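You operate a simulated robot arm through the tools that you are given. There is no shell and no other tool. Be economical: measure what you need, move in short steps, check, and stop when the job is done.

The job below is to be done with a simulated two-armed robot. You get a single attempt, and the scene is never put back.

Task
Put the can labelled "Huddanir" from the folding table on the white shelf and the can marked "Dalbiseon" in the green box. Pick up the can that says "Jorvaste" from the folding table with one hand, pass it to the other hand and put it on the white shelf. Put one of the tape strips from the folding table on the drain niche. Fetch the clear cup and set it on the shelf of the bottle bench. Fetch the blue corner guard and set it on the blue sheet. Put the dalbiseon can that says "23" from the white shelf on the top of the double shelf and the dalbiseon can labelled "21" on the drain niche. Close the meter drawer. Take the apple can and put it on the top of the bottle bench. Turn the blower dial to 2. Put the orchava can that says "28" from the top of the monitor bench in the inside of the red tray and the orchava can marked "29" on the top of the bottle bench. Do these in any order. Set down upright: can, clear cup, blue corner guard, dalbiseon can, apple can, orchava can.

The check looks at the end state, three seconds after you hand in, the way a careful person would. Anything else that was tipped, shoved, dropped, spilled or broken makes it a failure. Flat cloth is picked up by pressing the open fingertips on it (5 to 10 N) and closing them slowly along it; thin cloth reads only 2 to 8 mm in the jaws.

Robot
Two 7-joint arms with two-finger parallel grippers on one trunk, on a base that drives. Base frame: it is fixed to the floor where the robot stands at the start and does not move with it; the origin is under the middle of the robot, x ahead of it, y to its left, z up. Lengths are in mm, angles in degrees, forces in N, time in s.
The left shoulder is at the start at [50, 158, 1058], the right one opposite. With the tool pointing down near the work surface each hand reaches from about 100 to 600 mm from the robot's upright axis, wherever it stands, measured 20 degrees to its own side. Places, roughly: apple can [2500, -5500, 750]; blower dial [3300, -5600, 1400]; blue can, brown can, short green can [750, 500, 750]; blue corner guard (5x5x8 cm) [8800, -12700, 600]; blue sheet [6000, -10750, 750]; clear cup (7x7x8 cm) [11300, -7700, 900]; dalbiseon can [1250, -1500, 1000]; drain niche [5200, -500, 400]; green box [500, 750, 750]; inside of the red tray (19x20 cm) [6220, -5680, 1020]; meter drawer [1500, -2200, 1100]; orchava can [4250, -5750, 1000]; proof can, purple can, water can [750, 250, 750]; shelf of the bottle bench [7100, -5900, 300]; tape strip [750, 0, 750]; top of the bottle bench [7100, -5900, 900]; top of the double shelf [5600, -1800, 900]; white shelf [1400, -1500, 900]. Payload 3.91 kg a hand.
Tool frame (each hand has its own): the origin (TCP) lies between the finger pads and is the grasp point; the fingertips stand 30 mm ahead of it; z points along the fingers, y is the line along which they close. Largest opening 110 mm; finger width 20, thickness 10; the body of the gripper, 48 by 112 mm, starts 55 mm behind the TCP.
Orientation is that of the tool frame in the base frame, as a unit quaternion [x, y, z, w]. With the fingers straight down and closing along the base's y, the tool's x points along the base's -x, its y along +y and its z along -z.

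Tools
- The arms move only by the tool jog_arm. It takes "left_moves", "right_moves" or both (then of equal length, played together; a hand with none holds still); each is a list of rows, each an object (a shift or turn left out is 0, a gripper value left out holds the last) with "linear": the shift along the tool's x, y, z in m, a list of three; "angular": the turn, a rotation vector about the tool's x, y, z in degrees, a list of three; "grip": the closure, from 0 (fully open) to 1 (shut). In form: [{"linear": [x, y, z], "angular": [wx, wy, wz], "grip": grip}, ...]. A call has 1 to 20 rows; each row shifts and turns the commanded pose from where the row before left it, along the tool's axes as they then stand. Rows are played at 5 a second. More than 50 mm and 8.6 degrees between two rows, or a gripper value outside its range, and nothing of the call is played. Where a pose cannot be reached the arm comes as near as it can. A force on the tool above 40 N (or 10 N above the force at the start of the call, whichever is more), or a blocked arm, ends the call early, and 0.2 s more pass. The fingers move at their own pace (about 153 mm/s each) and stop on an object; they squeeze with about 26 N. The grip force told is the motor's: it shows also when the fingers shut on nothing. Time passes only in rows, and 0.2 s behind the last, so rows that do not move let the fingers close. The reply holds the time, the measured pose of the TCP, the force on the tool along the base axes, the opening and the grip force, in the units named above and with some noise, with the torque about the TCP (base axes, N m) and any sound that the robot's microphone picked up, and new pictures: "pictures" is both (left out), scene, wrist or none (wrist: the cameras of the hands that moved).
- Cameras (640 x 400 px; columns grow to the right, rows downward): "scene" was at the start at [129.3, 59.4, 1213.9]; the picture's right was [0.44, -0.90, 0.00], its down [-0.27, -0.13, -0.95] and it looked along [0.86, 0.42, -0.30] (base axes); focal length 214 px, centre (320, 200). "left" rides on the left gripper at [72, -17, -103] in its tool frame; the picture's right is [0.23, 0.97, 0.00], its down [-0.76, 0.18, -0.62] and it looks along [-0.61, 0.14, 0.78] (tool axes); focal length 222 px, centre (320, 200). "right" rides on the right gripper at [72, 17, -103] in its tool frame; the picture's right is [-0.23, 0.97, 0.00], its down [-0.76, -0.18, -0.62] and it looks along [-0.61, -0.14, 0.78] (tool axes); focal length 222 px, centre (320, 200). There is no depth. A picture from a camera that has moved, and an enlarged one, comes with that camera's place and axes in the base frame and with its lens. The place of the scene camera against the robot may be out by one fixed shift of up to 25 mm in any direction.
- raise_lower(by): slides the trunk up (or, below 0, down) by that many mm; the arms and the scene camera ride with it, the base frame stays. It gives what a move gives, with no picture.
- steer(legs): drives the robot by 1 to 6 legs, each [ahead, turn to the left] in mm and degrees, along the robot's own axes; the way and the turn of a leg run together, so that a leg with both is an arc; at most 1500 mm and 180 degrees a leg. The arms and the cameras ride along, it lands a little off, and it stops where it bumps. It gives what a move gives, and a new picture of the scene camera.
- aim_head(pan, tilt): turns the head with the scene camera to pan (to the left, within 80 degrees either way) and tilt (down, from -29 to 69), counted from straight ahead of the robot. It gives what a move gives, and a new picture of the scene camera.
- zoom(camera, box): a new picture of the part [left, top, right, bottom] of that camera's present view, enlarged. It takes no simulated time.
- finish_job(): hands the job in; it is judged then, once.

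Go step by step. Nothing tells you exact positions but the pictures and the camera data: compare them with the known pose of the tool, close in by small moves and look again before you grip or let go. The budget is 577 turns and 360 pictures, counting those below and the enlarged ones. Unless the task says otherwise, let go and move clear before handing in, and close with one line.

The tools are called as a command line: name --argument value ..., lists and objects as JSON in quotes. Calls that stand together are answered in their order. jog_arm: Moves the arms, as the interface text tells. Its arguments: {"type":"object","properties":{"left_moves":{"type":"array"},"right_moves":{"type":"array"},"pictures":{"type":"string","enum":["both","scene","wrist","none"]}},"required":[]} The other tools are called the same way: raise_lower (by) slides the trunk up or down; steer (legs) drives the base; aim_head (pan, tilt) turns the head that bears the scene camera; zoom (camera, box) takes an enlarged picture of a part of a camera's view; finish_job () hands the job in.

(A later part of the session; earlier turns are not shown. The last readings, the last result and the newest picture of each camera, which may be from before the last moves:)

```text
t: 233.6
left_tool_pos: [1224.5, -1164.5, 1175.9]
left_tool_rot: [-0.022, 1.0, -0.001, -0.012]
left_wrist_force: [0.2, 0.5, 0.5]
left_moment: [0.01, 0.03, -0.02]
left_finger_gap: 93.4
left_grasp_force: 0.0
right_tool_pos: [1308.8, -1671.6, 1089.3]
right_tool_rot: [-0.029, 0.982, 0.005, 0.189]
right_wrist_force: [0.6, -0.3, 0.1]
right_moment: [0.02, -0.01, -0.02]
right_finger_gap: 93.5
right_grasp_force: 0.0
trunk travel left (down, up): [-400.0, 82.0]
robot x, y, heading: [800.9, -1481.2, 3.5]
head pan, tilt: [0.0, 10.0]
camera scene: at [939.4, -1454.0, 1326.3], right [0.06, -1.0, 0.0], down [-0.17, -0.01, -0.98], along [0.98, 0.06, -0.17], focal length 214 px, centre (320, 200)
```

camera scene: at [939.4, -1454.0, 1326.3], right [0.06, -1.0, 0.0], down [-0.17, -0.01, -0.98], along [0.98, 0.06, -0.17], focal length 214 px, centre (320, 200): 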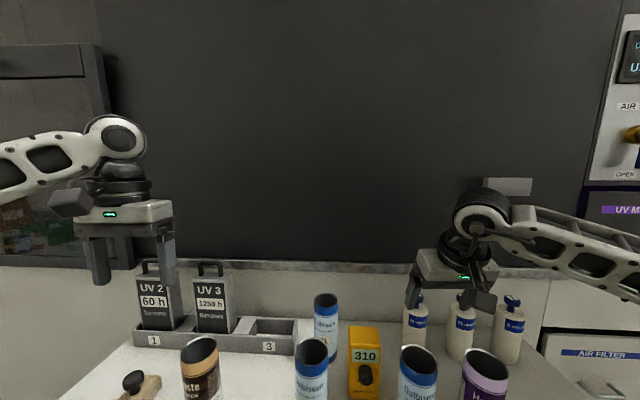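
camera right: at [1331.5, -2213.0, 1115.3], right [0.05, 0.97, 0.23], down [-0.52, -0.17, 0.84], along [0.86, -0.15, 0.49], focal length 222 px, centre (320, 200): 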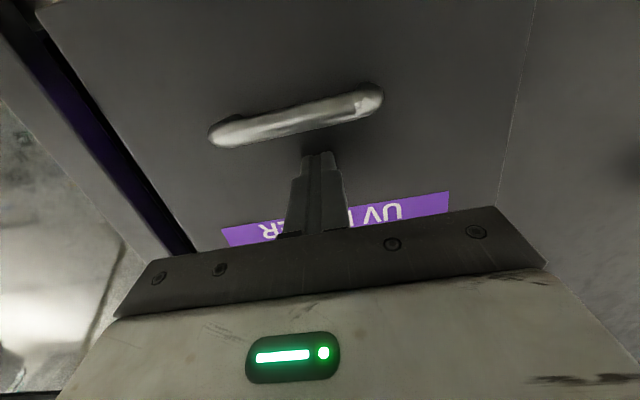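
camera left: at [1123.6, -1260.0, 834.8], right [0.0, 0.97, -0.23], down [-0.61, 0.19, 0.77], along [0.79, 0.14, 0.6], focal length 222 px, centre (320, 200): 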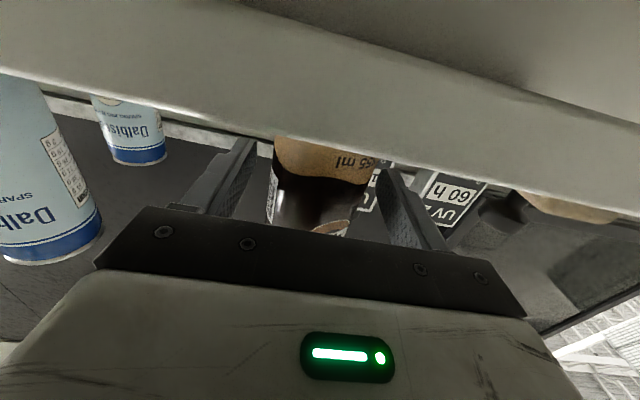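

jog_arm --right_moves '[{"linear": [0, 0, -0.05]}, {"linear": [0, 0, -0.04]}, {"angular": [0, 7.3, 0]}, {"angular": [0, 7.3, 0]}, {"angular": [0, 7.3, 0]}]' --pictures "none"

aim_head --pan 0 --tilt 45

```text
t: 234.8
left_tool_pos: [1223.8, -1164.5, 1175.6]
left_tool_rot: [-0.022, 1.0, -0.002, -0.013]
left_wrist_force: [1.0, 0.5, -0.5]
left_moment: [0.0, -0.02, -0.01]
left_finger_gap: 93.5
left_grasp_force: 0.1
right_tool_pos: [1275.5, -1675.8, 1171.6]
right_tool_rot: [-0.029, 1.0, 0.0, -0.001]
right_wrist_force: [1.0, 0.1, 0.0]
right_moment: [-0.03, -0.04, 0.02]
right_finger_gap: 93.4
right_grasp_force: 0.0
trunk travel left (down, up): [-400.0, 82.0]
robot x, y, heading: [800.0, -1478.9, 3.4]
head pan, tilt: [0.0, 10.0]
```

```text
t: 235.8
left_tool_pos: [1224.3, -1165.4, 1176.0]
left_tool_rot: [-0.022, 1.0, -0.001, -0.012]
left_wrist_force: [-0.2, 0.0, 0.1]
left_moment: [0.0, -0.03, 0.02]
left_finger_gap: 93.4
left_grasp_force: 0.1
right_tool_pos: [1275.5, -1674.3, 1170.9]
right_tool_rot: [-0.029, 1.0, 0.0, -0.001]
right_wrist_force: [0.6, 0.5, -0.2]
right_moment: [-0.03, 0.0, 0.01]
right_finger_gap: 93.5
right_grasp_force: 0.0
trunk travel left (down, up): [-400.0, 82.0]
robot x, y, heading: [798.4, -1479.2, 3.2]
head pan, tilt: [0.0, 45.0]
camera scene: at [927.4, -1454.8, 1271.5], right [0.06, -1.0, 0.0], down [-0.71, -0.04, -0.71], along [0.71, 0.04, -0.71], focal length 214 px, centre (320, 200)
```

scene: 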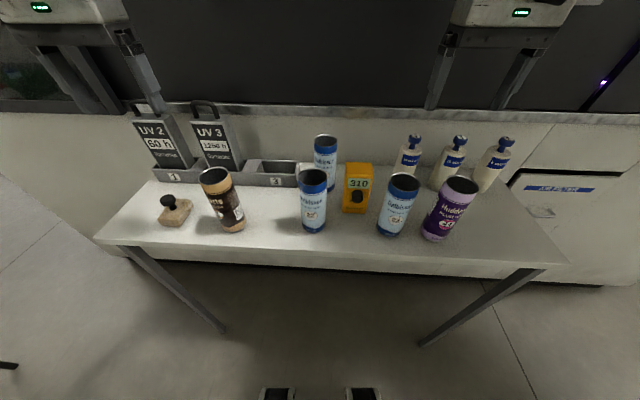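

jog_arm --right_moves '[{"linear": [0.021, 0.035, 0], "grip": 0.27}, {"linear": [0, 0.034, 0]}, {"linear": [0, 0, 0.05]}, {"linear": [0, 0, 0.045]}]' --pictures "wrist"

```text
t: 236.8
left_tool_pos: [1224.1, -1164.7, 1176.1]
left_tool_rot: [-0.021, 1.0, -0.001, -0.012]
left_wrist_force: [-0.2, -0.3, 0.3]
left_moment: [0.01, 0.02, -0.01]
left_finger_gap: 93.4
left_grasp_force: 0.0
right_tool_pos: [1249.4, -1608.1, 1076.4]
right_tool_rot: [-0.028, 1.0, 0.001, 0.0]
right_wrist_force: [1.2, -0.7, 0.0]
right_moment: [0.0, 0.0, 0.0]
right_finger_gap: 80.6
right_grasp_force: 0.0
trunk travel left (down, up): [-400.0, 82.0]
robot x, y, heading: [796.0, -1480.6, 3.3]
head pan, tilt: [0.0, 45.0]
camera right: at [1176.0, -1594.7, 1180.5], right [0.17, 0.99, 0.0], down [0.77, -0.14, 0.62], along [0.61, -0.11, -0.78], focal length 222 px, centre (320, 200)
```

right: 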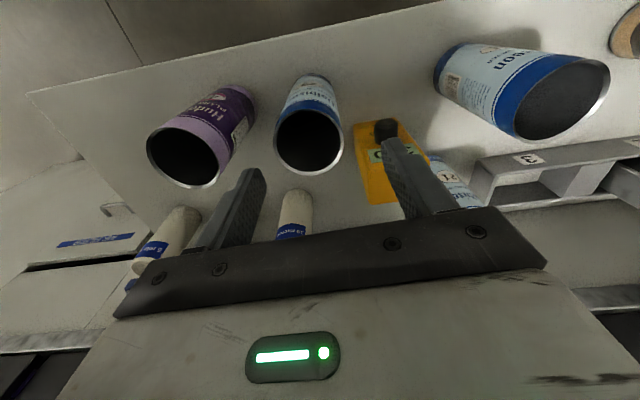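

jog_arm --right_moves '[{"linear": [0, -0.01, 0.03]}, {"linear": [0, 0, 0.03]}, {"linear": [0, 0, 0.028]}, {"grip": 1}, {}, {}, {}]' --pictures "wrist"

```text
t: 238.4
left_tool_pos: [1223.8, -1165.4, 1174.4]
left_tool_rot: [-0.022, 1.0, -0.001, -0.012]
left_wrist_force: [1.0, -0.1, 0.0]
left_moment: [0.03, -0.02, 0.0]
left_finger_gap: 93.7
left_grasp_force: 0.1
right_tool_pos: [1250.8, -1615.2, 987.3]
right_tool_rot: [-0.029, 1.0, 0.001, 0.0]
right_wrist_force: [-0.2, 0.9, 0.5]
right_moment: [-0.01, -0.06, 0.0]
right_finger_gap: 59.2
right_grasp_force: 26.0
trunk travel left (down, up): [-400.0, 82.0]
robot x, y, heading: [801.5, -1479.8, 3.6]
head pan, tilt: [0.0, 45.0]
camera right: at [1177.0, -1602.3, 1091.8], right [0.17, 0.99, 0.0], down [0.77, -0.13, 0.62], along [0.61, -0.11, -0.78], focal length 222 px, centre (320, 200)
```

right: 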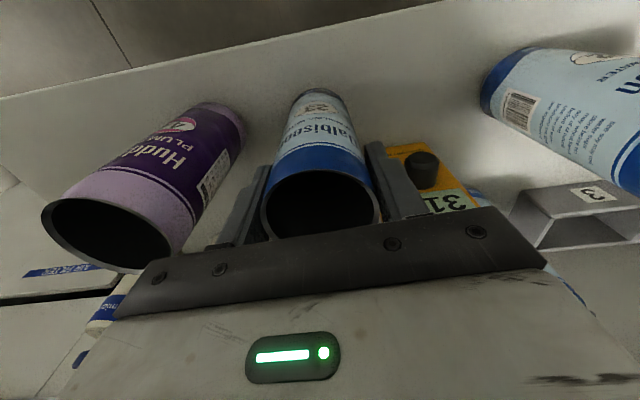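

jog_arm --right_moves '[{"linear": [0, 0, -0.05]}, {"linear": [0, 0, -0.05]}, {"linear": [0, 0, -0.05]}, {"linear": [0, 0, -0.05]}, {"linear": [0.04, -0.03, 0]}, {"linear": [0.04, -0.03, 0]}]' --pictures "none"

steer --legs '[[65, 0], [0, -14]]'

```text
t: 239.8
left_tool_pos: [1223.4, -1164.8, 1175.1]
left_tool_rot: [-0.022, 1.0, -0.001, -0.011]
left_wrist_force: [1.0, -0.4, -0.5]
left_moment: [0.02, 0.02, -0.03]
left_finger_gap: 93.5
left_grasp_force: 0.1
right_tool_pos: [1170.5, -1683.0, 1186.6]
right_tool_rot: [-0.029, 1.0, 0.0, 0.0]
right_wrist_force: [0.2, 0.4, -0.5]
right_moment: [-0.03, 0.0, 0.01]
right_finger_gap: 58.9
right_grasp_force: 25.9
trunk travel left (down, up): [-400.0, 82.0]
robot x, y, heading: [800.6, -1478.9, 3.5]
head pan, tilt: [0.0, 45.0]
```

```text
t: 241.7
left_tool_pos: [1352.7, -1273.6, 1176.3]
left_tool_rot: [0.101, 0.995, 0.0, -0.012]
left_wrist_force: [0.4, -0.1, 0.5]
left_moment: [-0.02, 0.01, 0.02]
left_finger_gap: 93.7
left_grasp_force: 0.2
right_tool_pos: [1176.3, -1762.8, 1186.6]
right_tool_rot: [0.093, 0.996, 0.002, 0.0]
right_wrist_force: [-0.8, -0.2, -0.1]
right_moment: [0.04, 0.0, -0.02]
right_finger_gap: 58.8
right_grasp_force: 25.3
trunk travel left (down, up): [-400.0, 82.0]
robot x, y, heading: [865.5, -1477.1, -10.5]
head pan, tilt: [0.0, 45.0]
camera scene: at [991.3, -1480.7, 1271.4], right [-0.18, -0.98, 0.0], down [-0.7, 0.13, -0.71], along [0.7, -0.13, -0.71], focal length 214 px, centre (320, 200)
```

scene: 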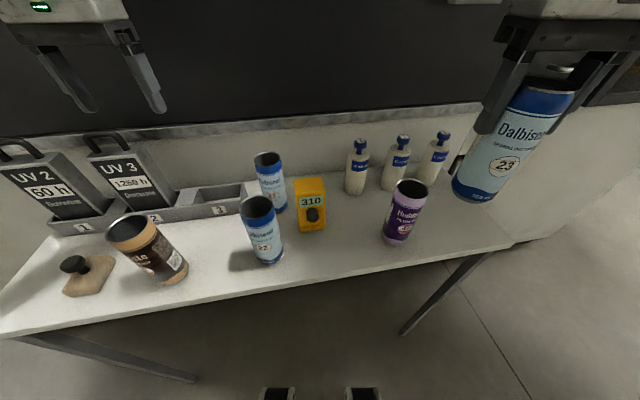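

jog_arm --left_moves '[{"linear": [-0.0185, -0.038, 0], "grip": 0.25}, {"linear": [-0.0185, -0.038, 0]}, {"linear": [-0.0185, -0.038, 0]}, {"linear": [-0.0185, -0.038, 0]}, {"linear": [0, 0, 0.05], "angular": [0, 1.4, 0]}, {"linear": [0, 0, 0.045]}]' --pictures "both"

```text
t: 243.1
left_tool_pos: [1392.4, -1435.8, 1077.7]
left_tool_rot: [0.1, 0.995, 0.001, -0.024]
left_wrist_force: [-0.5, -0.6, 0.8]
left_moment: [0.0, 0.01, -0.04]
left_finger_gap: 82.5
left_grasp_force: 0.1
right_tool_pos: [1177.6, -1761.8, 1186.5]
right_tool_rot: [0.094, 0.996, 0.0, -0.001]
right_wrist_force: [0.7, -0.6, -0.2]
right_moment: [0.03, -0.02, 0.01]
right_finger_gap: 58.9
right_grasp_force: 26.4
trunk travel left (down, up): [-400.0, 82.0]
robot x, y, heading: [866.7, -1476.6, -10.4]
head pan, tilt: [0.0, 45.0]
camera scene: at [991.6, -1480.1, 1271.5], right [-0.18, -0.98, 0.0], down [-0.7, 0.13, -0.71], along [0.7, -0.13, -0.71], focal length 214 px, centre (320, 200)
camera left: at [1322.6, -1440.6, 1184.3], right [-0.03, 1.0, 0.01], down [0.81, 0.02, 0.59], along [0.59, 0.02, -0.81], focal length 222 px, centre (320, 200)
```

scene: 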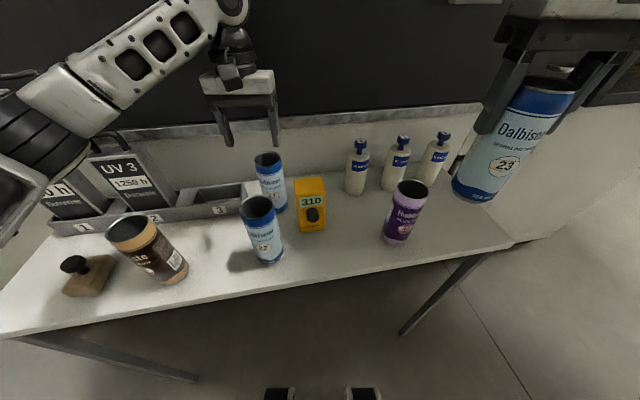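
left: 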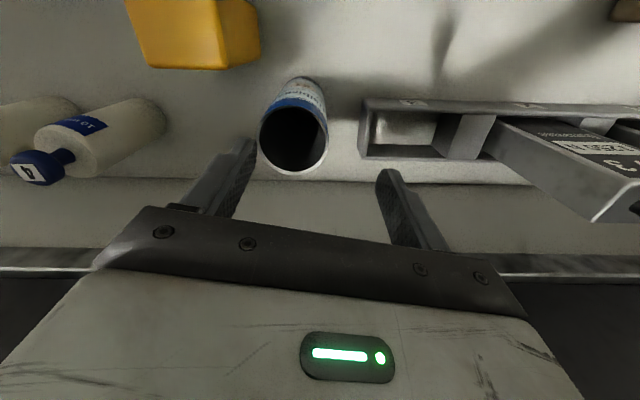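

jog_arm --left_moves '[{"linear": [-0.006, -0.024, 0], "angular": [0, -2.8, 0]}, {"linear": [0, 0, 0.03]}]' --pictures "wrist"

```text
t: 243.7
left_tool_pos: [1392.4, -1461.7, 1049.5]
left_tool_rot: [0.1, 0.995, -0.002, 0.002]
left_wrist_force: [-0.6, -0.7, 0.8]
left_moment: [0.0, 0.02, -0.01]
left_finger_gap: 82.9
left_grasp_force: 0.1
right_tool_pos: [1176.8, -1761.3, 1187.5]
right_tool_rot: [0.094, 0.996, 0.0, -0.001]
right_wrist_force: [1.1, 0.5, 0.4]
right_moment: [-0.05, 0.03, 0.0]
right_finger_gap: 59.2
right_grasp_force: 26.1
trunk travel left (down, up): [-400.0, 82.0]
robot x, y, heading: [867.2, -1476.8, -10.5]
head pan, tilt: [0.0, 45.0]
camera left: at [1316.7, -1464.7, 1152.4], right [-0.03, 1.0, 0.0], down [0.78, 0.02, 0.62], along [0.62, 0.02, -0.78], focal length 222 px, centre (320, 200)
```

left: 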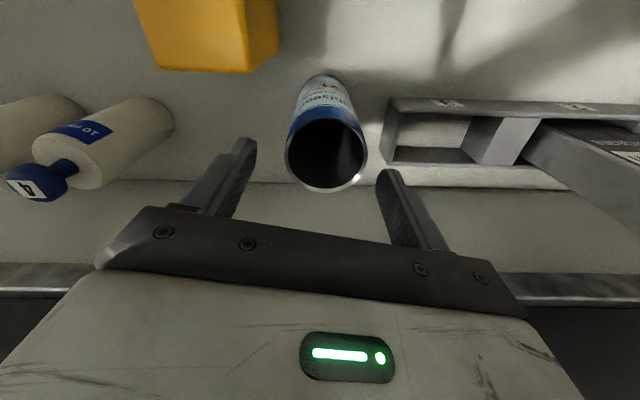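

jog_arm --left_moves '[{"linear": [0, 0.004, 0.03]}, {"linear": [0, 0, 0.033]}, {"grip": 1}, {}, {}, {}]' --pictures "wrist"

```text
t: 245.1
left_tool_pos: [1394.7, -1455.4, 986.5]
left_tool_rot: [0.101, 0.995, -0.001, 0.001]
left_wrist_force: [1.9, -0.3, -0.4]
left_moment: [-0.02, 0.02, -0.02]
left_finger_gap: 59.5
left_grasp_force: 25.8
right_tool_pos: [1177.1, -1762.3, 1187.1]
right_tool_rot: [0.095, 0.996, 0.0, 0.0]
right_wrist_force: [0.3, 0.6, 0.6]
right_moment: [-0.01, 0.01, -0.02]
right_finger_gap: 58.9
right_grasp_force: 25.9
trunk travel left (down, up): [-400.0, 82.0]
robot x, y, heading: [865.2, -1477.7, -10.5]
head pan, tilt: [0.0, 45.0]
camera left: at [1319.5, -1459.5, 1089.8], right [-0.03, 1.0, 0.0], down [0.78, 0.02, 0.62], along [0.62, 0.02, -0.78], focal length 222 px, centre (320, 200)
```

left: 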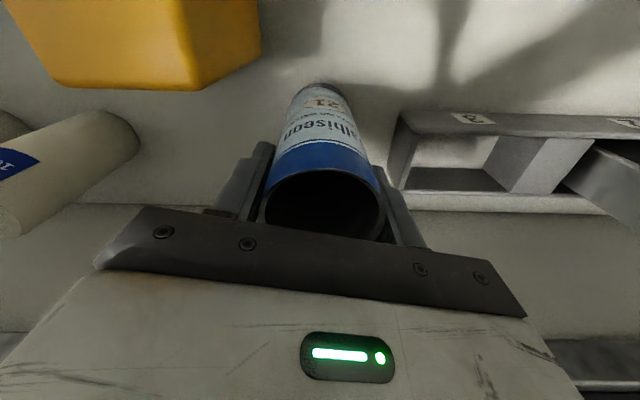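

Can 21 confirmed and gripped. Lift it, back away and go south around the machine to view the way east.

jog_arm --left_moves '[{"linear": [0, 0, -0.05]}, {"linear": [0, 0, -0.05]}, {"linear": [0, 0, -0.05]}, {"linear": [0, 0, -0.05]}, {"linear": [0.05, 0, 0]}, {"linear": [0.05, 0, 0]}]' --pictures "none"

steer --legs '[[-500, 0], [0, -75], [1500, 0], [700, 0], [0, 60]]'

aim_head --pan 0 --tilt 8

```text
t: 246.5
left_tool_pos: [1296.3, -1434.0, 1185.0]
left_tool_rot: [0.1, 0.995, -0.002, 0.0]
left_wrist_force: [-0.1, 0.5, 0.3]
left_moment: [0.0, -0.01, 0.0]
left_finger_gap: 59.4
left_grasp_force: 25.4
right_tool_pos: [1176.3, -1761.4, 1187.1]
right_tool_rot: [0.094, 0.996, 0.0, -0.001]
right_wrist_force: [0.5, -0.4, 0.6]
right_moment: [-0.03, -0.03, 0.01]
right_finger_gap: 58.9
right_grasp_force: 25.6
trunk travel left (down, up): [-400.0, 82.0]
robot x, y, heading: [863.8, -1477.4, -10.2]
head pan, tilt: [0.0, 45.0]
```

```text
t: 265.8
left_tool_pos: [940.8, -3716.5, 1185.0]
left_tool_rot: [0.26, 0.966, -0.002, 0.0]
left_wrist_force: [0.7, 0.1, -0.5]
left_moment: [0.03, 0.0, 0.01]
left_finger_gap: 59.3
left_grasp_force: 26.3
right_tool_pos: [722.8, -3989.1, 1185.6]
right_tool_rot: [0.253, 0.968, -0.001, 0.0]
right_wrist_force: [-0.3, 0.1, -0.3]
right_moment: [0.0, 0.02, 0.0]
right_finger_gap: 58.0
right_grasp_force: 26.0
trunk travel left (down, up): [-400.0, 82.0]
robot x, y, heading: [520.0, -3618.3, -28.8]
head pan, tilt: [0.0, 45.0]
camera scene: at [630.6, -3660.0, 1271.4], right [-0.48, -0.88, 0.0], down [-0.62, 0.34, -0.71], along [0.62, -0.34, -0.71], focal length 214 px, centre (320, 200)
```

scene: 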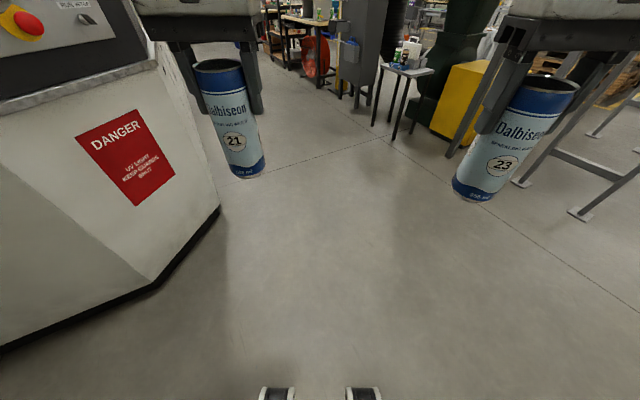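

```text
t: 266.9
left_tool_pos: [942.3, -3717.3, 1183.5]
left_tool_rot: [0.26, 0.966, -0.001, 0.0]
left_wrist_force: [-0.1, -1.0, 0.5]
left_moment: [0.02, 0.03, -0.03]
left_finger_gap: 59.1
left_grasp_force: 26.7
right_tool_pos: [723.2, -3988.7, 1187.2]
right_tool_rot: [0.253, 0.968, 0.0, 0.0]
right_wrist_force: [0.1, -0.6, 0.0]
right_moment: [0.02, 0.02, 0.01]
right_finger_gap: 58.1
right_grasp_force: 26.0
trunk travel left (down, up): [-400.0, 82.0]
robot x, y, heading: [520.6, -3620.4, -28.7]
head pan, tilt: [0.0, 8.0]
camera scene: at [640.4, -3665.6, 1329.6], right [-0.48, -0.88, 0.0], down [-0.12, 0.07, -0.99], along [0.87, -0.48, -0.14], focal length 214 px, centre (320, 200)
```

scene: 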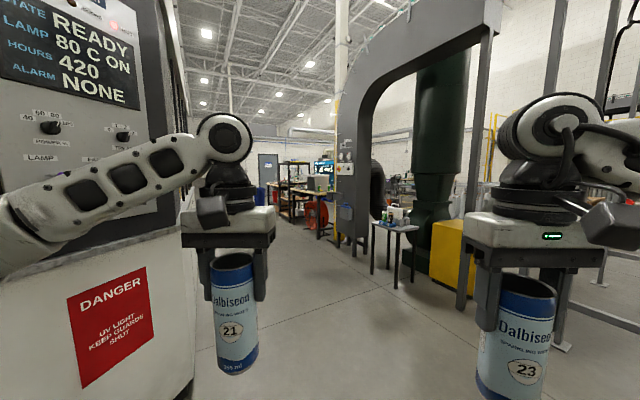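

steer --legs '[[0, 3], [1400, 0], [900, 0], [0, 25]]'

```text
t: 279.9
left_tool_pos: [2998.0, -4569.3, 1184.9]
left_tool_rot: [0.03, 1.0, -0.002, 0.001]
left_wrist_force: [0.2, -0.3, -1.4]
left_moment: [0.0, -0.01, 0.01]
left_finger_gap: 58.8
left_grasp_force: 26.5
right_tool_pos: [2925.8, -4913.3, 1186.9]
right_tool_rot: [0.023, 1.0, 0.0, 0.0]
right_wrist_force: [-0.4, -0.2, 0.3]
right_moment: [-0.01, 0.0, -0.02]
right_finger_gap: 57.6
right_grasp_force: 26.0
trunk travel left (down, up): [-400.0, 82.0]
robot x, y, heading: [2579.5, -4670.8, -2.3]
head pan, tilt: [0.0, 8.0]
camera scene: at [2715.6, -4660.3, 1329.6], right [-0.04, -1.0, 0.0], down [-0.14, 0.01, -0.99], along [0.99, -0.04, -0.14], focal length 214 px, centre (320, 200)
```

scene: 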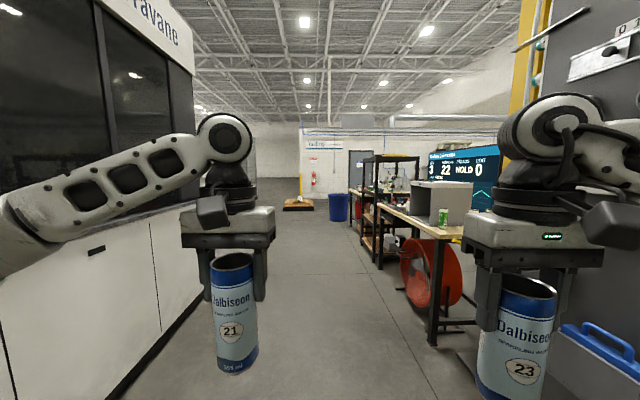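

steer --legs '[[0, 3], [1500, 0], [1300, 0], [0, 75]]'

```text
t: 296.9
left_tool_pos: [5355.5, -4268.4, 1184.7]
left_tool_rot: [-0.581, 0.814, 0.0, 0.001]
left_wrist_force: [-0.3, 0.3, 0.1]
left_moment: [0.0, 0.04, 0.03]
left_finger_gap: 58.4
left_grasp_force: 25.8
right_tool_pos: [5663.9, -4430.9, 1186.6]
right_tool_rot: [-0.587, 0.81, 0.001, 0.0]
right_wrist_force: [-0.9, 0.7, 0.0]
right_moment: [0.02, -0.02, -0.01]
right_finger_gap: 57.0
right_grasp_force: 26.1
trunk travel left (down, up): [-400.0, 82.0]
robot x, y, heading: [5342.5, -4702.4, 72.2]
head pan, tilt: [0.0, 8.0]
camera scene: at [5387.9, -4557.1, 1329.6], right [0.95, -0.31, 0.0], down [-0.04, -0.13, -0.99], along [0.3, 0.94, -0.14], focal length 214 px, centre (320, 200)
```

scene: 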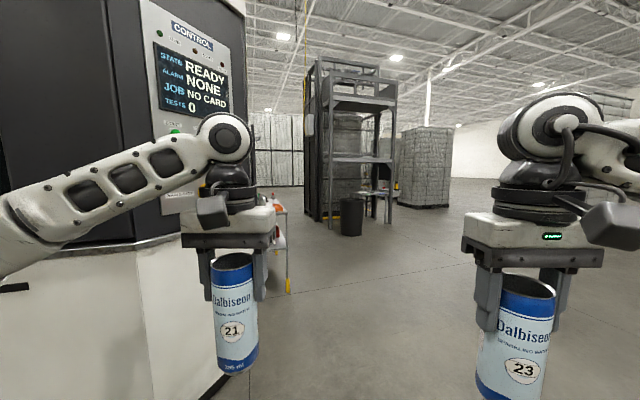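

zoom --camera "right" --box '[200, 60, 440, 260]'

zoom --camera "scene" --box '[230, 40, 480, 300]'

```text
2.00 times, centred on (320, 160) of right
camera zoom: at [5625.5, -4493.8, 1290.8], right [-0.85, 0.52, 0.0], down [0.41, 0.67, 0.62], along [0.32, 0.53, -0.78], focal length 444 px, centre (320, 280)
```

zoom: 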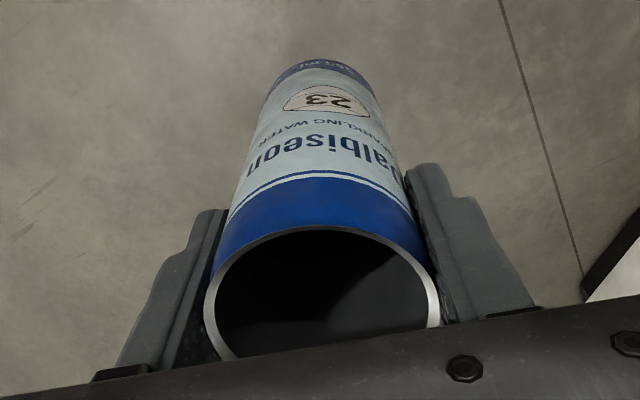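

```text
1.54 times, centred on (355, 170) of scene
camera zoom: at [5387.9, -4557.1, 1329.6], right [0.95, -0.31, 0.0], down [-0.04, -0.13, -0.99], along [0.3, 0.94, -0.14], focal length 330 px, centre (266, 246)
```

zoom: 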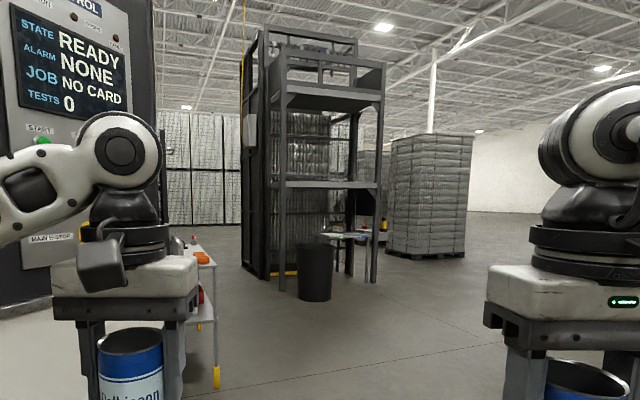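

steer --legs '[[0, -12], [1400, 0], [0, 60]]'

```text
t: 307.2
left_tool_pos: [5726.9, -3216.2, 1183.9]
left_tool_rot: [0.858, -0.513, 0.001, -0.001]
left_wrist_force: [-0.4, -0.1, -0.1]
left_moment: [0.01, 0.02, 0.01]
left_finger_gap: 58.3
left_grasp_force: 26.3
right_tool_pos: [6054.8, -3097.5, 1187.9]
right_tool_rot: [0.862, -0.507, 0.0, -0.001]
right_wrist_force: [0.4, -0.5, -0.2]
right_moment: [-0.01, 0.0, -0.01]
right_finger_gap: 57.0
right_grasp_force: 25.8
trunk travel left (down, up): [-400.0, 82.0]
robot x, y, heading: [6031.1, -3523.1, 119.5]
head pan, tilt: [0.0, 8.0]
camera scene: at [5975.5, -3385.4, 1329.6], right [0.87, 0.49, 0.0], down [0.07, -0.12, -0.99], along [-0.49, 0.86, -0.14], focal length 214 px, centre (320, 200)
```

scene: 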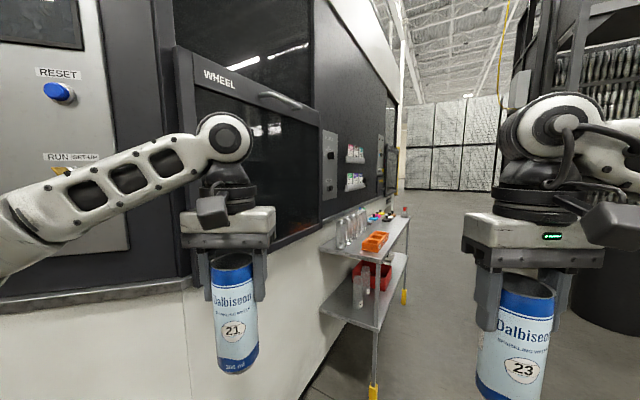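

steer --legs '[[0, -37], [1000, 0], [740, 0], [0, 97]]'

aim_head --pan 0 --tilt 30

```text
t: 321.8
left_tool_pos: [5861.1, -1945.8, 1185.0]
left_tool_rot: [1.0, -0.004, -0.001, -0.001]
left_wrist_force: [0.3, 0.5, 0.5]
left_moment: [0.01, -0.02, 0.02]
left_finger_gap: 57.2
left_grasp_force: 25.5
right_tool_pos: [5915.6, -1599.6, 1187.3]
right_tool_rot: [1.0, 0.003, 0.0, 0.0]
right_wrist_force: [-0.2, 0.3, 0.3]
right_moment: [-0.03, 0.02, 0.01]
right_finger_gap: 57.2
right_grasp_force: 25.9
trunk travel left (down, up): [-400.0, 82.0]
robot x, y, heading: [6278.7, -1820.5, -179.3]
head pan, tilt: [0.0, 8.0]
camera scene: at [6148.6, -1803.3, 1329.6], right [-0.01, 1.0, 0.0], down [0.14, 0.0, -0.99], along [-0.99, -0.01, -0.14], focal length 214 px, centre (320, 200)
```

scene: 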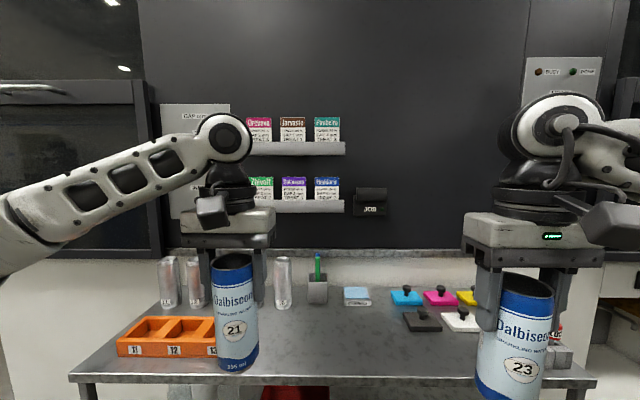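

```text
t: 322.7
left_tool_pos: [5861.6, -1944.8, 1182.9]
left_tool_rot: [1.0, -0.005, -0.001, -0.001]
left_wrist_force: [0.6, -0.5, 0.7]
left_moment: [-0.01, -0.01, 0.02]
left_finger_gap: 57.0
left_grasp_force: 25.8
right_tool_pos: [5915.7, -1599.4, 1186.6]
right_tool_rot: [1.0, 0.003, 0.001, 0.0]
right_wrist_force: [-0.5, -0.7, -0.2]
right_moment: [-0.01, -0.03, 0.01]
right_finger_gap: 57.1
right_grasp_force: 25.8
trunk travel left (down, up): [-400.0, 82.0]
robot x, y, heading: [6273.7, -1816.4, -179.6]
head pan, tilt: [0.0, 30.0]
camera scene: at [6150.8, -1803.2, 1294.1], right [-0.01, 1.0, 0.0], down [0.5, 0.01, -0.87], along [-0.87, -0.01, -0.5], focal length 214 px, centre (320, 200)
```

scene: 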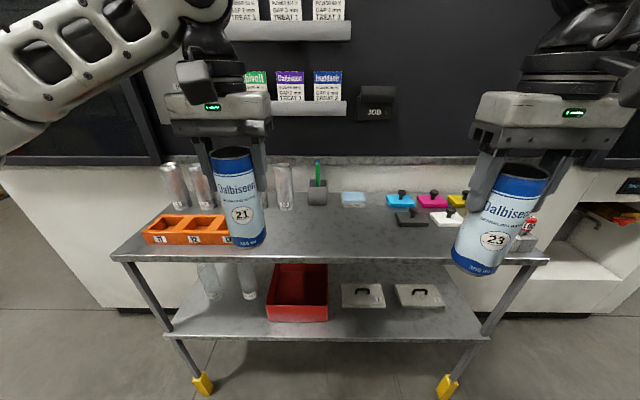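

The double shelf's top has free room in the middle front. I drive a bit closer and bring can 23 there.

steer --legs '[[110, 0]]'

jog_arm --right_moves '[{"linear": [-0.04, 0.03, 0]}, {"linear": [-0.04, 0.03, 0]}, {"linear": [-0.04, 0.03, 0]}, {"linear": [-0.04, 0.03, 0]}, {"linear": [0, 0.02, 0.03]}, {"linear": [0, 0, 0.04]}]' --pictures "both"

```text
t: 323.9
left_tool_pos: [5753.0, -1945.8, 1184.1]
left_tool_rot: [1.0, -0.004, -0.001, 0.0]
left_wrist_force: [0.2, -0.2, 0.5]
left_moment: [-0.03, 0.01, 0.0]
left_finger_gap: 57.0
left_grasp_force: 25.8
right_tool_pos: [5807.1, -1601.3, 1186.5]
right_tool_rot: [1.0, 0.002, 0.0, 0.0]
right_wrist_force: [0.2, -0.5, 0.4]
right_moment: [-0.02, -0.02, 0.04]
right_finger_gap: 57.1
right_grasp_force: 26.2
trunk travel left (down, up): [-400.0, 82.0]
robot x, y, heading: [6165.6, -1822.9, -179.4]
head pan, tilt: [0.0, 30.0]
camera scene: at [6042.0, -1804.5, 1293.9], right [-0.01, 1.0, 0.0], down [0.5, 0.01, -0.87], along [-0.87, -0.01, -0.5], focal length 214 px, centre (320, 200)
```

scene: 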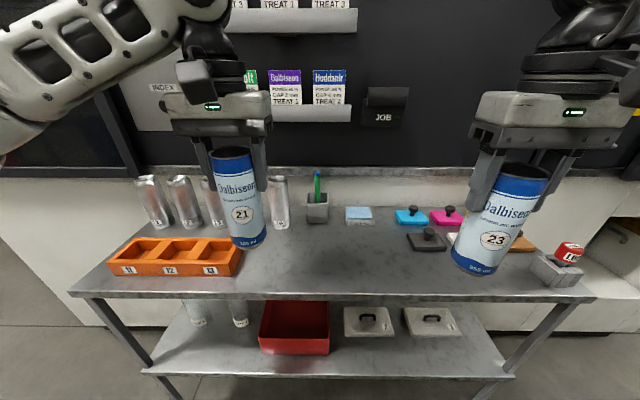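

```text
t: 325.3
left_tool_pos: [5751.9, -1945.6, 1185.6]
left_tool_rot: [1.0, -0.003, 0.0, -0.002]
left_wrist_force: [-0.2, 0.2, -0.1]
left_moment: [0.01, 0.0, 0.0]
left_finger_gap: 57.0
left_grasp_force: 25.6
right_tool_pos: [5647.7, -1740.9, 1116.9]
right_tool_rot: [1.0, 0.002, -0.001, 0.001]
right_wrist_force: [0.1, -0.2, 0.5]
right_moment: [-0.02, 0.03, 0.04]
right_finger_gap: 57.0
right_grasp_force: 25.7
trunk travel left (down, up): [-400.0, 82.0]
robot x, y, heading: [6169.1, -1821.2, -179.4]
head pan, tilt: [0.0, 30.0]
camera scene: at [6042.6, -1804.3, 1294.0], right [-0.01, 1.0, 0.0], down [0.5, 0.01, -0.87], along [-0.87, -0.01, -0.5], focal length 214 px, centre (320, 200)
camera right: at [5719.7, -1756.0, 1221.5], right [-0.22, -0.98, 0.0], down [-0.76, 0.17, 0.62], along [-0.61, 0.14, -0.78], focal length 222 px, centre (320, 200)
```

scene: 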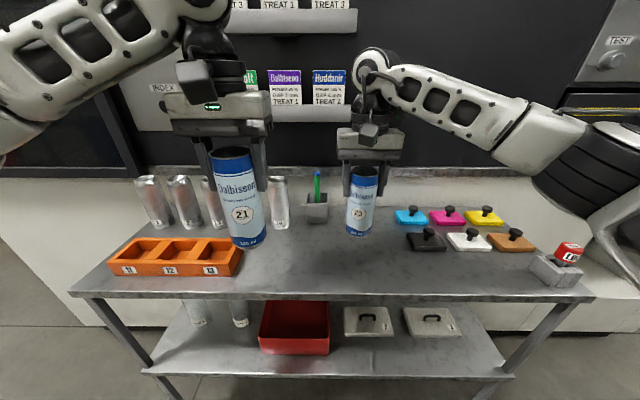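
right: 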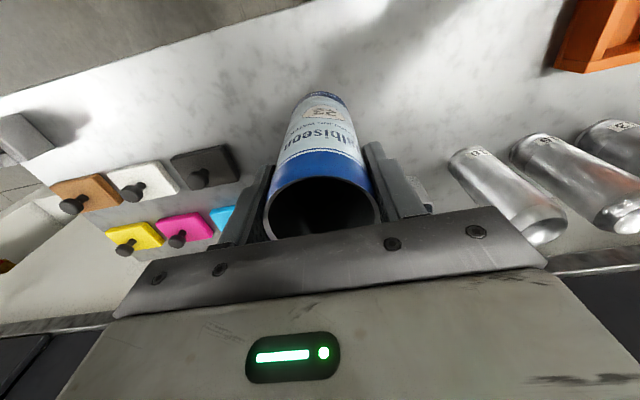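

jog_arm --right_moves '[{"linear": [0, 0, 0.04]}, {"linear": [0, 0, 0.04]}, {"linear": [0, 0, 0.03]}, {"linear": [0, 0, 0.005]}, {"linear": [0, 0, 0.003]}, {"linear": [0, 0, 0.003]}, {}]' --pictures "none"

```text
t: 326.9
left_tool_pos: [5755.5, -1946.1, 1184.0]
left_tool_rot: [1.0, -0.004, -0.002, -0.001]
left_wrist_force: [0.2, -0.2, 0.8]
left_moment: [0.01, 0.01, 0.01]
left_finger_gap: 57.0
left_grasp_force: 26.1
right_tool_pos: [5648.9, -1742.7, 999.0]
right_tool_rot: [1.0, 0.002, -0.002, 0.001]
right_wrist_force: [-1.3, 2.8, 24.4]
right_moment: [0.29, 0.07, 0.0]
right_finger_gap: 56.8
right_grasp_force: 26.0
trunk travel left (down, up): [-400.0, 82.0]
robot x, y, heading: [6169.4, -1821.1, -179.2]
head pan, tilt: [0.0, 30.0]
```

Contact at TCP z≈999. Release and lift.

jog_arm --right_moves '[{"linear": [0, 0, -0.003]}, {"grip": 0.35}, {}, {"linear": [0, 0, -0.04]}, {"linear": [0, 0, -0.05]}, {"linear": [0, 0, -0.05]}, {"linear": [0, 0, -0.05]}]' --pictures "wrist"

```text
t: 328.5
left_tool_pos: [5754.5, -1946.6, 1184.9]
left_tool_rot: [1.0, -0.005, -0.001, -0.001]
left_wrist_force: [-0.1, -0.3, 0.6]
left_moment: [-0.01, 0.03, 0.01]
left_finger_gap: 56.8
left_grasp_force: 25.9
right_tool_pos: [5649.5, -1740.2, 1189.9]
right_tool_rot: [1.0, 0.004, 0.0, -0.001]
right_wrist_force: [0.0, -0.5, 0.0]
right_moment: [0.0, -0.01, 0.03]
right_finger_gap: 71.5
right_grasp_force: 0.1
trunk travel left (down, up): [-400.0, 82.0]
robot x, y, heading: [6166.0, -1820.0, -179.1]
head pan, tilt: [0.0, 30.0]
camera right: at [5722.0, -1756.3, 1293.5], right [-0.22, -0.98, 0.0], down [-0.76, 0.17, 0.62], along [-0.61, 0.14, -0.78], focal length 222 px, centre (320, 200)
```

right: 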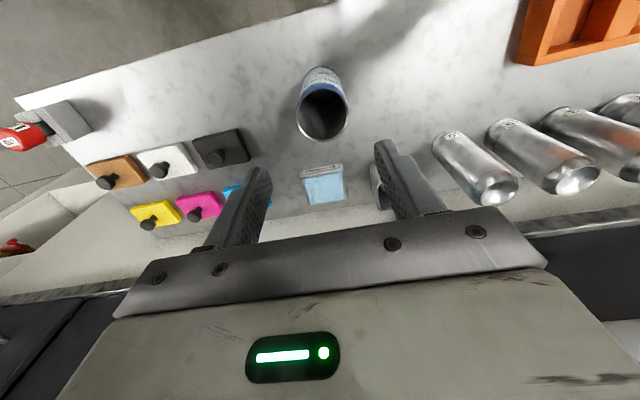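

Can 23 stands on the top. I back off and move north to look at the drain niche.

steer --legs '[[-150, 0], [0, -90], [1300, 0], [0, 90]]'

aim_head --pan 0 --tilt 35

```text
t: 343.6
left_tool_pos: [5858.0, -625.7, 1183.2]
left_tool_rot: [1.0, 0.002, 0.0, -0.001]
left_wrist_force: [0.2, 0.6, 0.3]
left_moment: [0.01, -0.02, -0.03]
left_finger_gap: 57.2
left_grasp_force: 25.9
right_tool_pos: [5751.8, -420.7, 1188.1]
right_tool_rot: [1.0, 0.008, 0.0, 0.0]
right_wrist_force: [-0.3, -0.1, 0.5]
right_moment: [-0.01, 0.0, 0.03]
right_finger_gap: 71.7
right_grasp_force: 0.2
trunk travel left (down, up): [-400.0, 82.0]
robot x, y, heading: [6271.3, -495.0, -178.6]
head pan, tilt: [0.0, 30.0]
camera scene: at [6146.3, -480.4, 1294.1], right [-0.02, 1.0, 0.0], down [0.5, 0.01, -0.87], along [-0.87, -0.02, -0.5], focal length 214 px, centre (320, 200)
```

scene: 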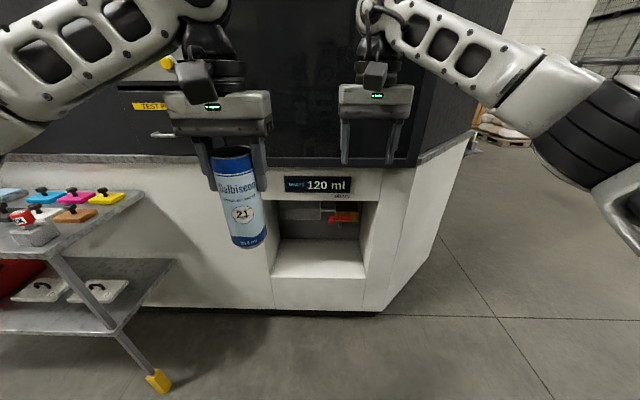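

```text
t: 344.3
left_tool_pos: [5858.4, -625.1, 1185.1]
left_tool_rot: [1.0, 0.003, 0.0, -0.001]
left_wrist_force: [0.1, 0.6, 0.7]
left_moment: [0.0, 0.0, 0.0]
left_finger_gap: 56.8
left_grasp_force: 26.2
right_tool_pos: [5750.8, -421.3, 1188.7]
right_tool_rot: [1.0, 0.009, 0.0, 0.0]
right_wrist_force: [-0.4, -1.0, -0.3]
right_moment: [0.04, 0.0, 0.03]
right_finger_gap: 71.5
right_grasp_force: 0.0
trunk travel left (down, up): [-400.0, 82.0]
robot x, y, heading: [6271.2, -493.7, -178.8]
head pan, tilt: [0.0, 35.0]
camera scene: at [6148.7, -480.2, 1286.3], right [-0.02, 1.0, 0.0], down [0.57, 0.01, -0.82], along [-0.82, -0.02, -0.57], focal length 214 px, centre (320, 200)
```

scene: 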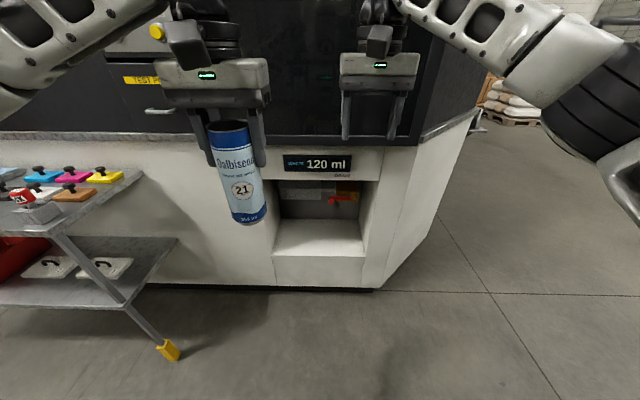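

The niche is low and roofed, so a side grip is needed. I'll pass can 21 from left to right hand (as done before, mirrored), starting by turning the right hand.

jog_arm --right_moves '[{"linear": [0.031, -0.034, 0], "grip": 0}, {"linear": [0.031, -0.034, 0]}, {"linear": [0.031, -0.034, 0]}, {"linear": [0.031, -0.034, 0]}, {"linear": [0.031, -0.034, 0]}, {"linear": [0.031, -0.034, 0]}, {"linear": [0.031, -0.034, 0]}, {"angular": [0, 0, -8.5]}, {"angular": [0, 0, -8.5]}, {"angular": [0, 0, -8.5]}, {"angular": [0, 0, -8.5]}, {"angular": [0, 0, -8.5]}, {"angular": [0, 0, -2.5]}]' --pictures "none"

jog_arm --right_moves '[{"angular": [0, -8.2, 0]}, {"angular": [0, -8.2, 0]}, {"angular": [0, -8.2, 0]}, {"angular": [0, -8.2, 0]}, {"angular": [0, -8.2, 0]}, {"angular": [0, -8.2, 0]}, {"angular": [0, -8.2, 0]}, {"angular": [0, -8.2, 0]}, {"angular": [0, -8.2, 0]}, {"angular": [0, -8.2, 0]}, {"angular": [0, -8, 0]}]' --left_moves '[{}, {}, {}, {}, {}, {}, {"linear": [-0.018, -0.038, 0]}, {"linear": [-0.018, -0.038, 0]}, {"linear": [-0.018, -0.038, 0]}, {"linear": [-0.018, -0.038, 0]}, {"linear": [-0.018, -0.038, 0]}]' --pictures "scene"

```text
t: 347.1
left_tool_pos: [5858.2, -625.1, 1185.6]
left_tool_rot: [1.0, 0.002, -0.001, -0.001]
left_wrist_force: [0.9, 0.7, 0.9]
left_moment: [-0.04, -0.01, 0.02]
left_finger_gap: 57.0
left_grasp_force: 26.1
right_tool_pos: [5968.6, -196.0, 1183.0]
right_tool_rot: [0.92, 0.391, 0.0, 0.0]
right_wrist_force: [0.4, -0.6, 0.5]
right_moment: [-0.01, 0.05, -0.01]
right_finger_gap: 110.0
right_grasp_force: 0.1
right hand out of reach, approached as far as the arm can: row 12, 13
trunk travel left (down, up): [-400.0, 82.0]
robot x, y, heading: [6270.6, -496.3, -178.6]
head pan, tilt: [0.0, 35.0]
```

```text
t: 349.5
left_tool_pos: [5769.2, -433.3, 1184.6]
left_tool_rot: [1.0, 0.001, -0.001, 0.001]
left_wrist_force: [0.1, 0.2, 0.5]
left_moment: [0.02, 0.0, -0.01]
left_finger_gap: 57.1
left_grasp_force: 26.5
right_tool_pos: [5994.4, -217.8, 1212.8]
right_tool_rot: [-0.651, -0.275, 0.651, -0.279]
right_wrist_force: [0.7, 0.0, -0.2]
right_moment: [-0.02, -0.02, 0.0]
right_finger_gap: 110.0
right_grasp_force: 0.0
right hand out of reach, approached as far as the arm can: row 7, 8, 9, 10, 11
trunk travel left (down, up): [-400.0, 82.0]
robot x, y, heading: [6273.3, -495.8, -178.7]
head pan, tilt: [0.0, 35.0]
camera scene: at [6149.1, -478.9, 1286.3], right [-0.02, 1.0, 0.0], down [0.57, 0.01, -0.82], along [-0.82, -0.02, -0.57], focal length 214 px, centre (320, 200)
```

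scene: 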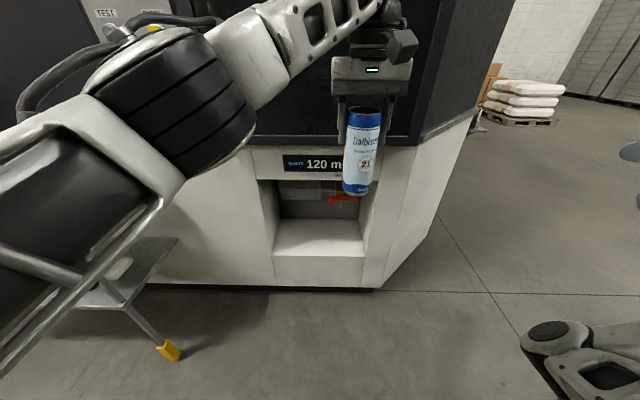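

jog_arm --right_moves '[{"linear": [0.04, -0.006, 0]}, {"linear": [0.04, -0.007, 0]}, {"linear": [0.021, 0, 0.03]}, {"linear": [0, 0, 0.045]}, {"linear": [0, 0, 0.045]}, {"linear": [0, 0, 0.045]}, {"linear": [0, 0, 0.035]}]' --pictures "both"

```text
t: 351.1
left_tool_pos: [5767.8, -437.0, 1184.2]
left_tool_rot: [1.0, 0.002, 0.0, -0.001]
left_wrist_force: [-0.4, -0.9, -0.5]
left_moment: [0.02, -0.01, 0.05]
left_finger_gap: 57.1
left_grasp_force: 26.1
right_tool_pos: [5918.3, -293.6, 1245.3]
right_tool_rot: [0.651, 0.278, -0.651, 0.276]
right_wrist_force: [-0.8, 0.2, 0.7]
right_moment: [-0.01, 0.01, 0.02]
right_finger_gap: 110.1
right_grasp_force: 0.0
right hand out of reach, approached as far as the arm can: row 1, 2, 3, 4, 5, 6
trunk travel left (down, up): [-400.0, 82.0]
robot x, y, heading: [6268.7, -494.2, -178.6]
head pan, tilt: [0.0, 35.0]
camera scene: at [6148.1, -481.1, 1286.2], right [-0.02, 1.0, 0.0], down [0.57, 0.01, -0.82], along [-0.82, -0.02, -0.57], focal length 214 px, centre (320, 200)
camera right: at [6001.5, -231.5, 1173.6], right [0.7, -0.68, 0.23], down [0.3, 0.57, 0.76], along [-0.64, -0.47, 0.61], focal length 222 px, centre (320, 200)
```

scene: 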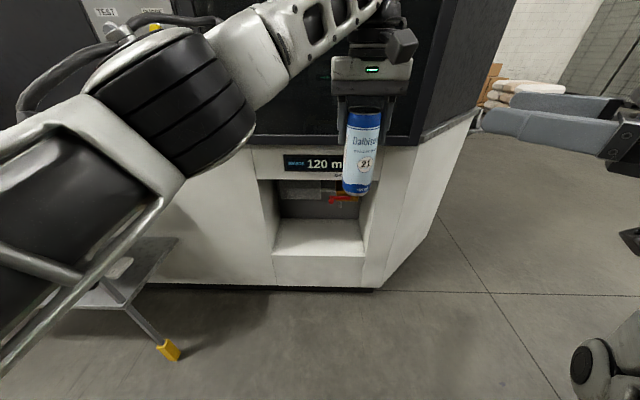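
right: 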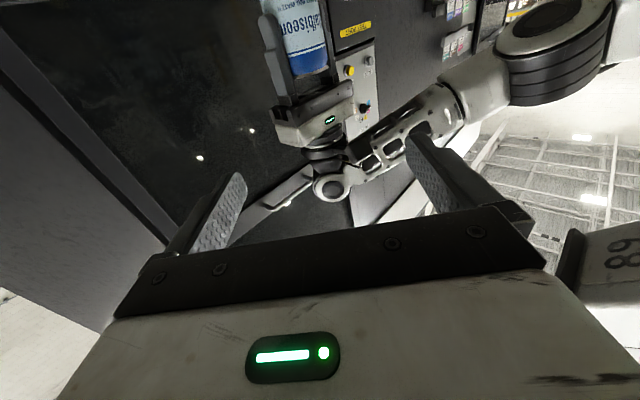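

jog_arm --right_moves '[{"linear": [0.035, 0, 0.02]}, {"linear": [0.035, 0, 0.02]}, {"linear": [0.035, 0, 0.02]}, {"linear": [0.03, 0, 0.02]}]' --pictures "wrist"

```text
t: 352.1
left_tool_pos: [5768.4, -435.9, 1183.3]
left_tool_rot: [1.0, 0.002, 0.0, 0.0]
left_wrist_force: [0.4, -1.2, 0.4]
left_moment: [0.03, -0.02, 0.02]
left_finger_gap: 57.3
left_grasp_force: 25.7
right_tool_pos: [5853.6, -348.1, 1111.1]
right_tool_rot: [-0.65, -0.277, 0.651, -0.277]
right_wrist_force: [0.0, 0.1, 0.3]
right_moment: [-0.02, 0.02, 0.01]
right_finger_gap: 110.0
right_grasp_force: 0.0
right hand out of reach, approached as far as the arm can: row 1
trunk travel left (down, up): [-400.0, 82.0]
robot x, y, heading: [6273.3, -496.0, -178.3]
head pan, tilt: [0.0, 35.0]
camera right: at [5937.0, -285.9, 1040.1], right [0.7, -0.68, 0.23], down [0.31, 0.57, 0.76], along [-0.64, -0.46, 0.61], focal length 222 px, centre (320, 200)
```

right: 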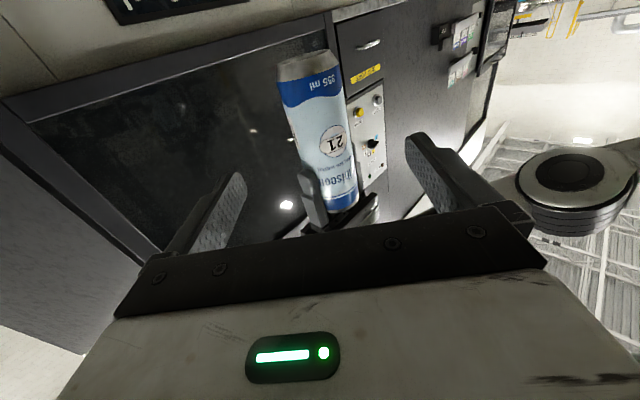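

jog_arm --right_moves '[{"linear": [0, 0, 0.042]}, {"linear": [0, 0, 0.04]}, {"linear": [0, 0, 0.04]}, {"grip": 1}, {}, {}, {}]' --pictures "both"

```text
t: 353.7
left_tool_pos: [5767.8, -435.2, 1183.5]
left_tool_rot: [1.0, 0.002, 0.0, 0.0]
left_wrist_force: [14.4, -8.1, 0.9]
left_moment: [-0.42, -0.39, 0.08]
left_finger_gap: 57.1
left_grasp_force: 26.2
right_tool_pos: [5769.4, -436.4, 1112.0]
right_tool_rot: [0.652, 0.275, -0.651, 0.275]
right_wrist_force: [-14.9, 9.2, 0.4]
right_moment: [-0.19, -0.66, -0.02]
right_finger_gap: 55.5
right_grasp_force: 25.8
trunk travel left (down, up): [-400.0, 82.0]
robot x, y, heading: [6274.3, -498.7, -178.5]
head pan, tilt: [0.0, 35.0]
camera scene: at [6148.7, -480.2, 1286.3], right [-0.02, 1.0, 0.0], down [0.57, 0.01, -0.82], along [-0.82, -0.02, -0.57], focal length 214 px, centre (320, 200)
camera right: at [5852.5, -373.8, 1039.9], right [0.7, -0.68, 0.23], down [0.31, 0.57, 0.76], along [-0.65, -0.46, 0.61], focal length 222 px, centre (320, 200)
```

scene: 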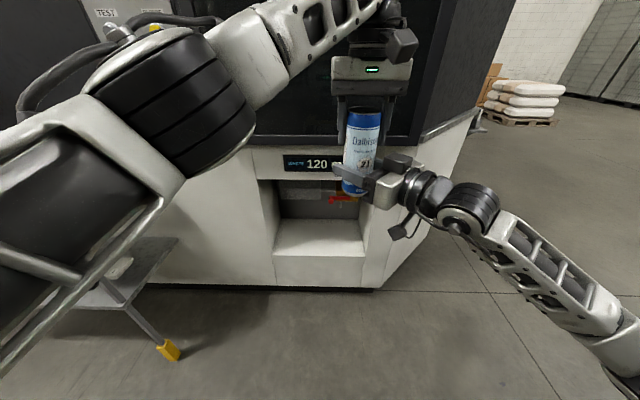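
right: 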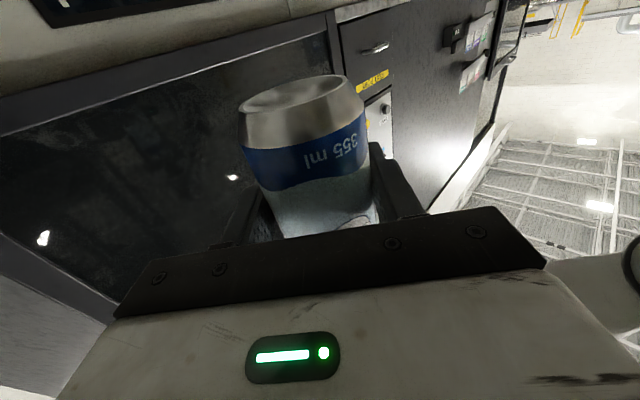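

jog_arm --left_moves '[{"grip": 0.35}, {}, {"linear": [0, 0, -0.04]}, {"linear": [0, 0, -0.04]}, {"linear": [0.03, 0.035, 0]}, {"linear": [0.03, 0.035, 0]}, {"linear": [0.03, 0.035, 0]}, {"linear": [0.03, 0.035, 0]}, {"linear": [0.03, 0.035, 0]}]' --pictures "scene"

```text
t: 355.7
left_tool_pos: [5936.8, -626.8, 1242.7]
left_tool_rot: [1.0, 0.003, -0.001, -0.001]
left_wrist_force: [-0.3, -0.8, -0.3]
left_moment: [-0.01, -0.01, 0.0]
left_finger_gap: 71.6
left_grasp_force: 0.0
left hand out of reach, approached as far as the arm can: row 3, 4
right_tool_pos: [5770.6, -437.5, 1112.6]
right_tool_rot: [-0.65, -0.277, 0.652, -0.276]
right_wrist_force: [0.6, -0.7, -0.4]
right_moment: [0.02, -0.04, -0.01]
right_finger_gap: 57.0
right_grasp_force: 25.8
trunk travel left (down, up): [-400.0, 82.0]
robot x, y, heading: [6271.0, -490.7, -178.8]
head pan, tilt: [0.0, 35.0]
camera scene: at [6149.2, -480.8, 1286.3], right [-0.02, 1.0, 0.0], down [0.57, 0.01, -0.82], along [-0.82, -0.02, -0.57], focal length 214 px, centre (320, 200)
```

scene: 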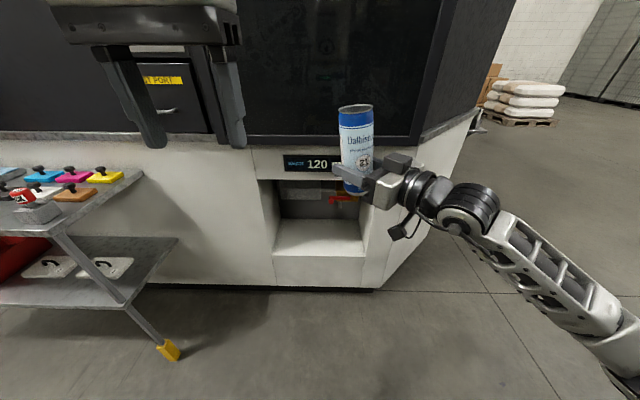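

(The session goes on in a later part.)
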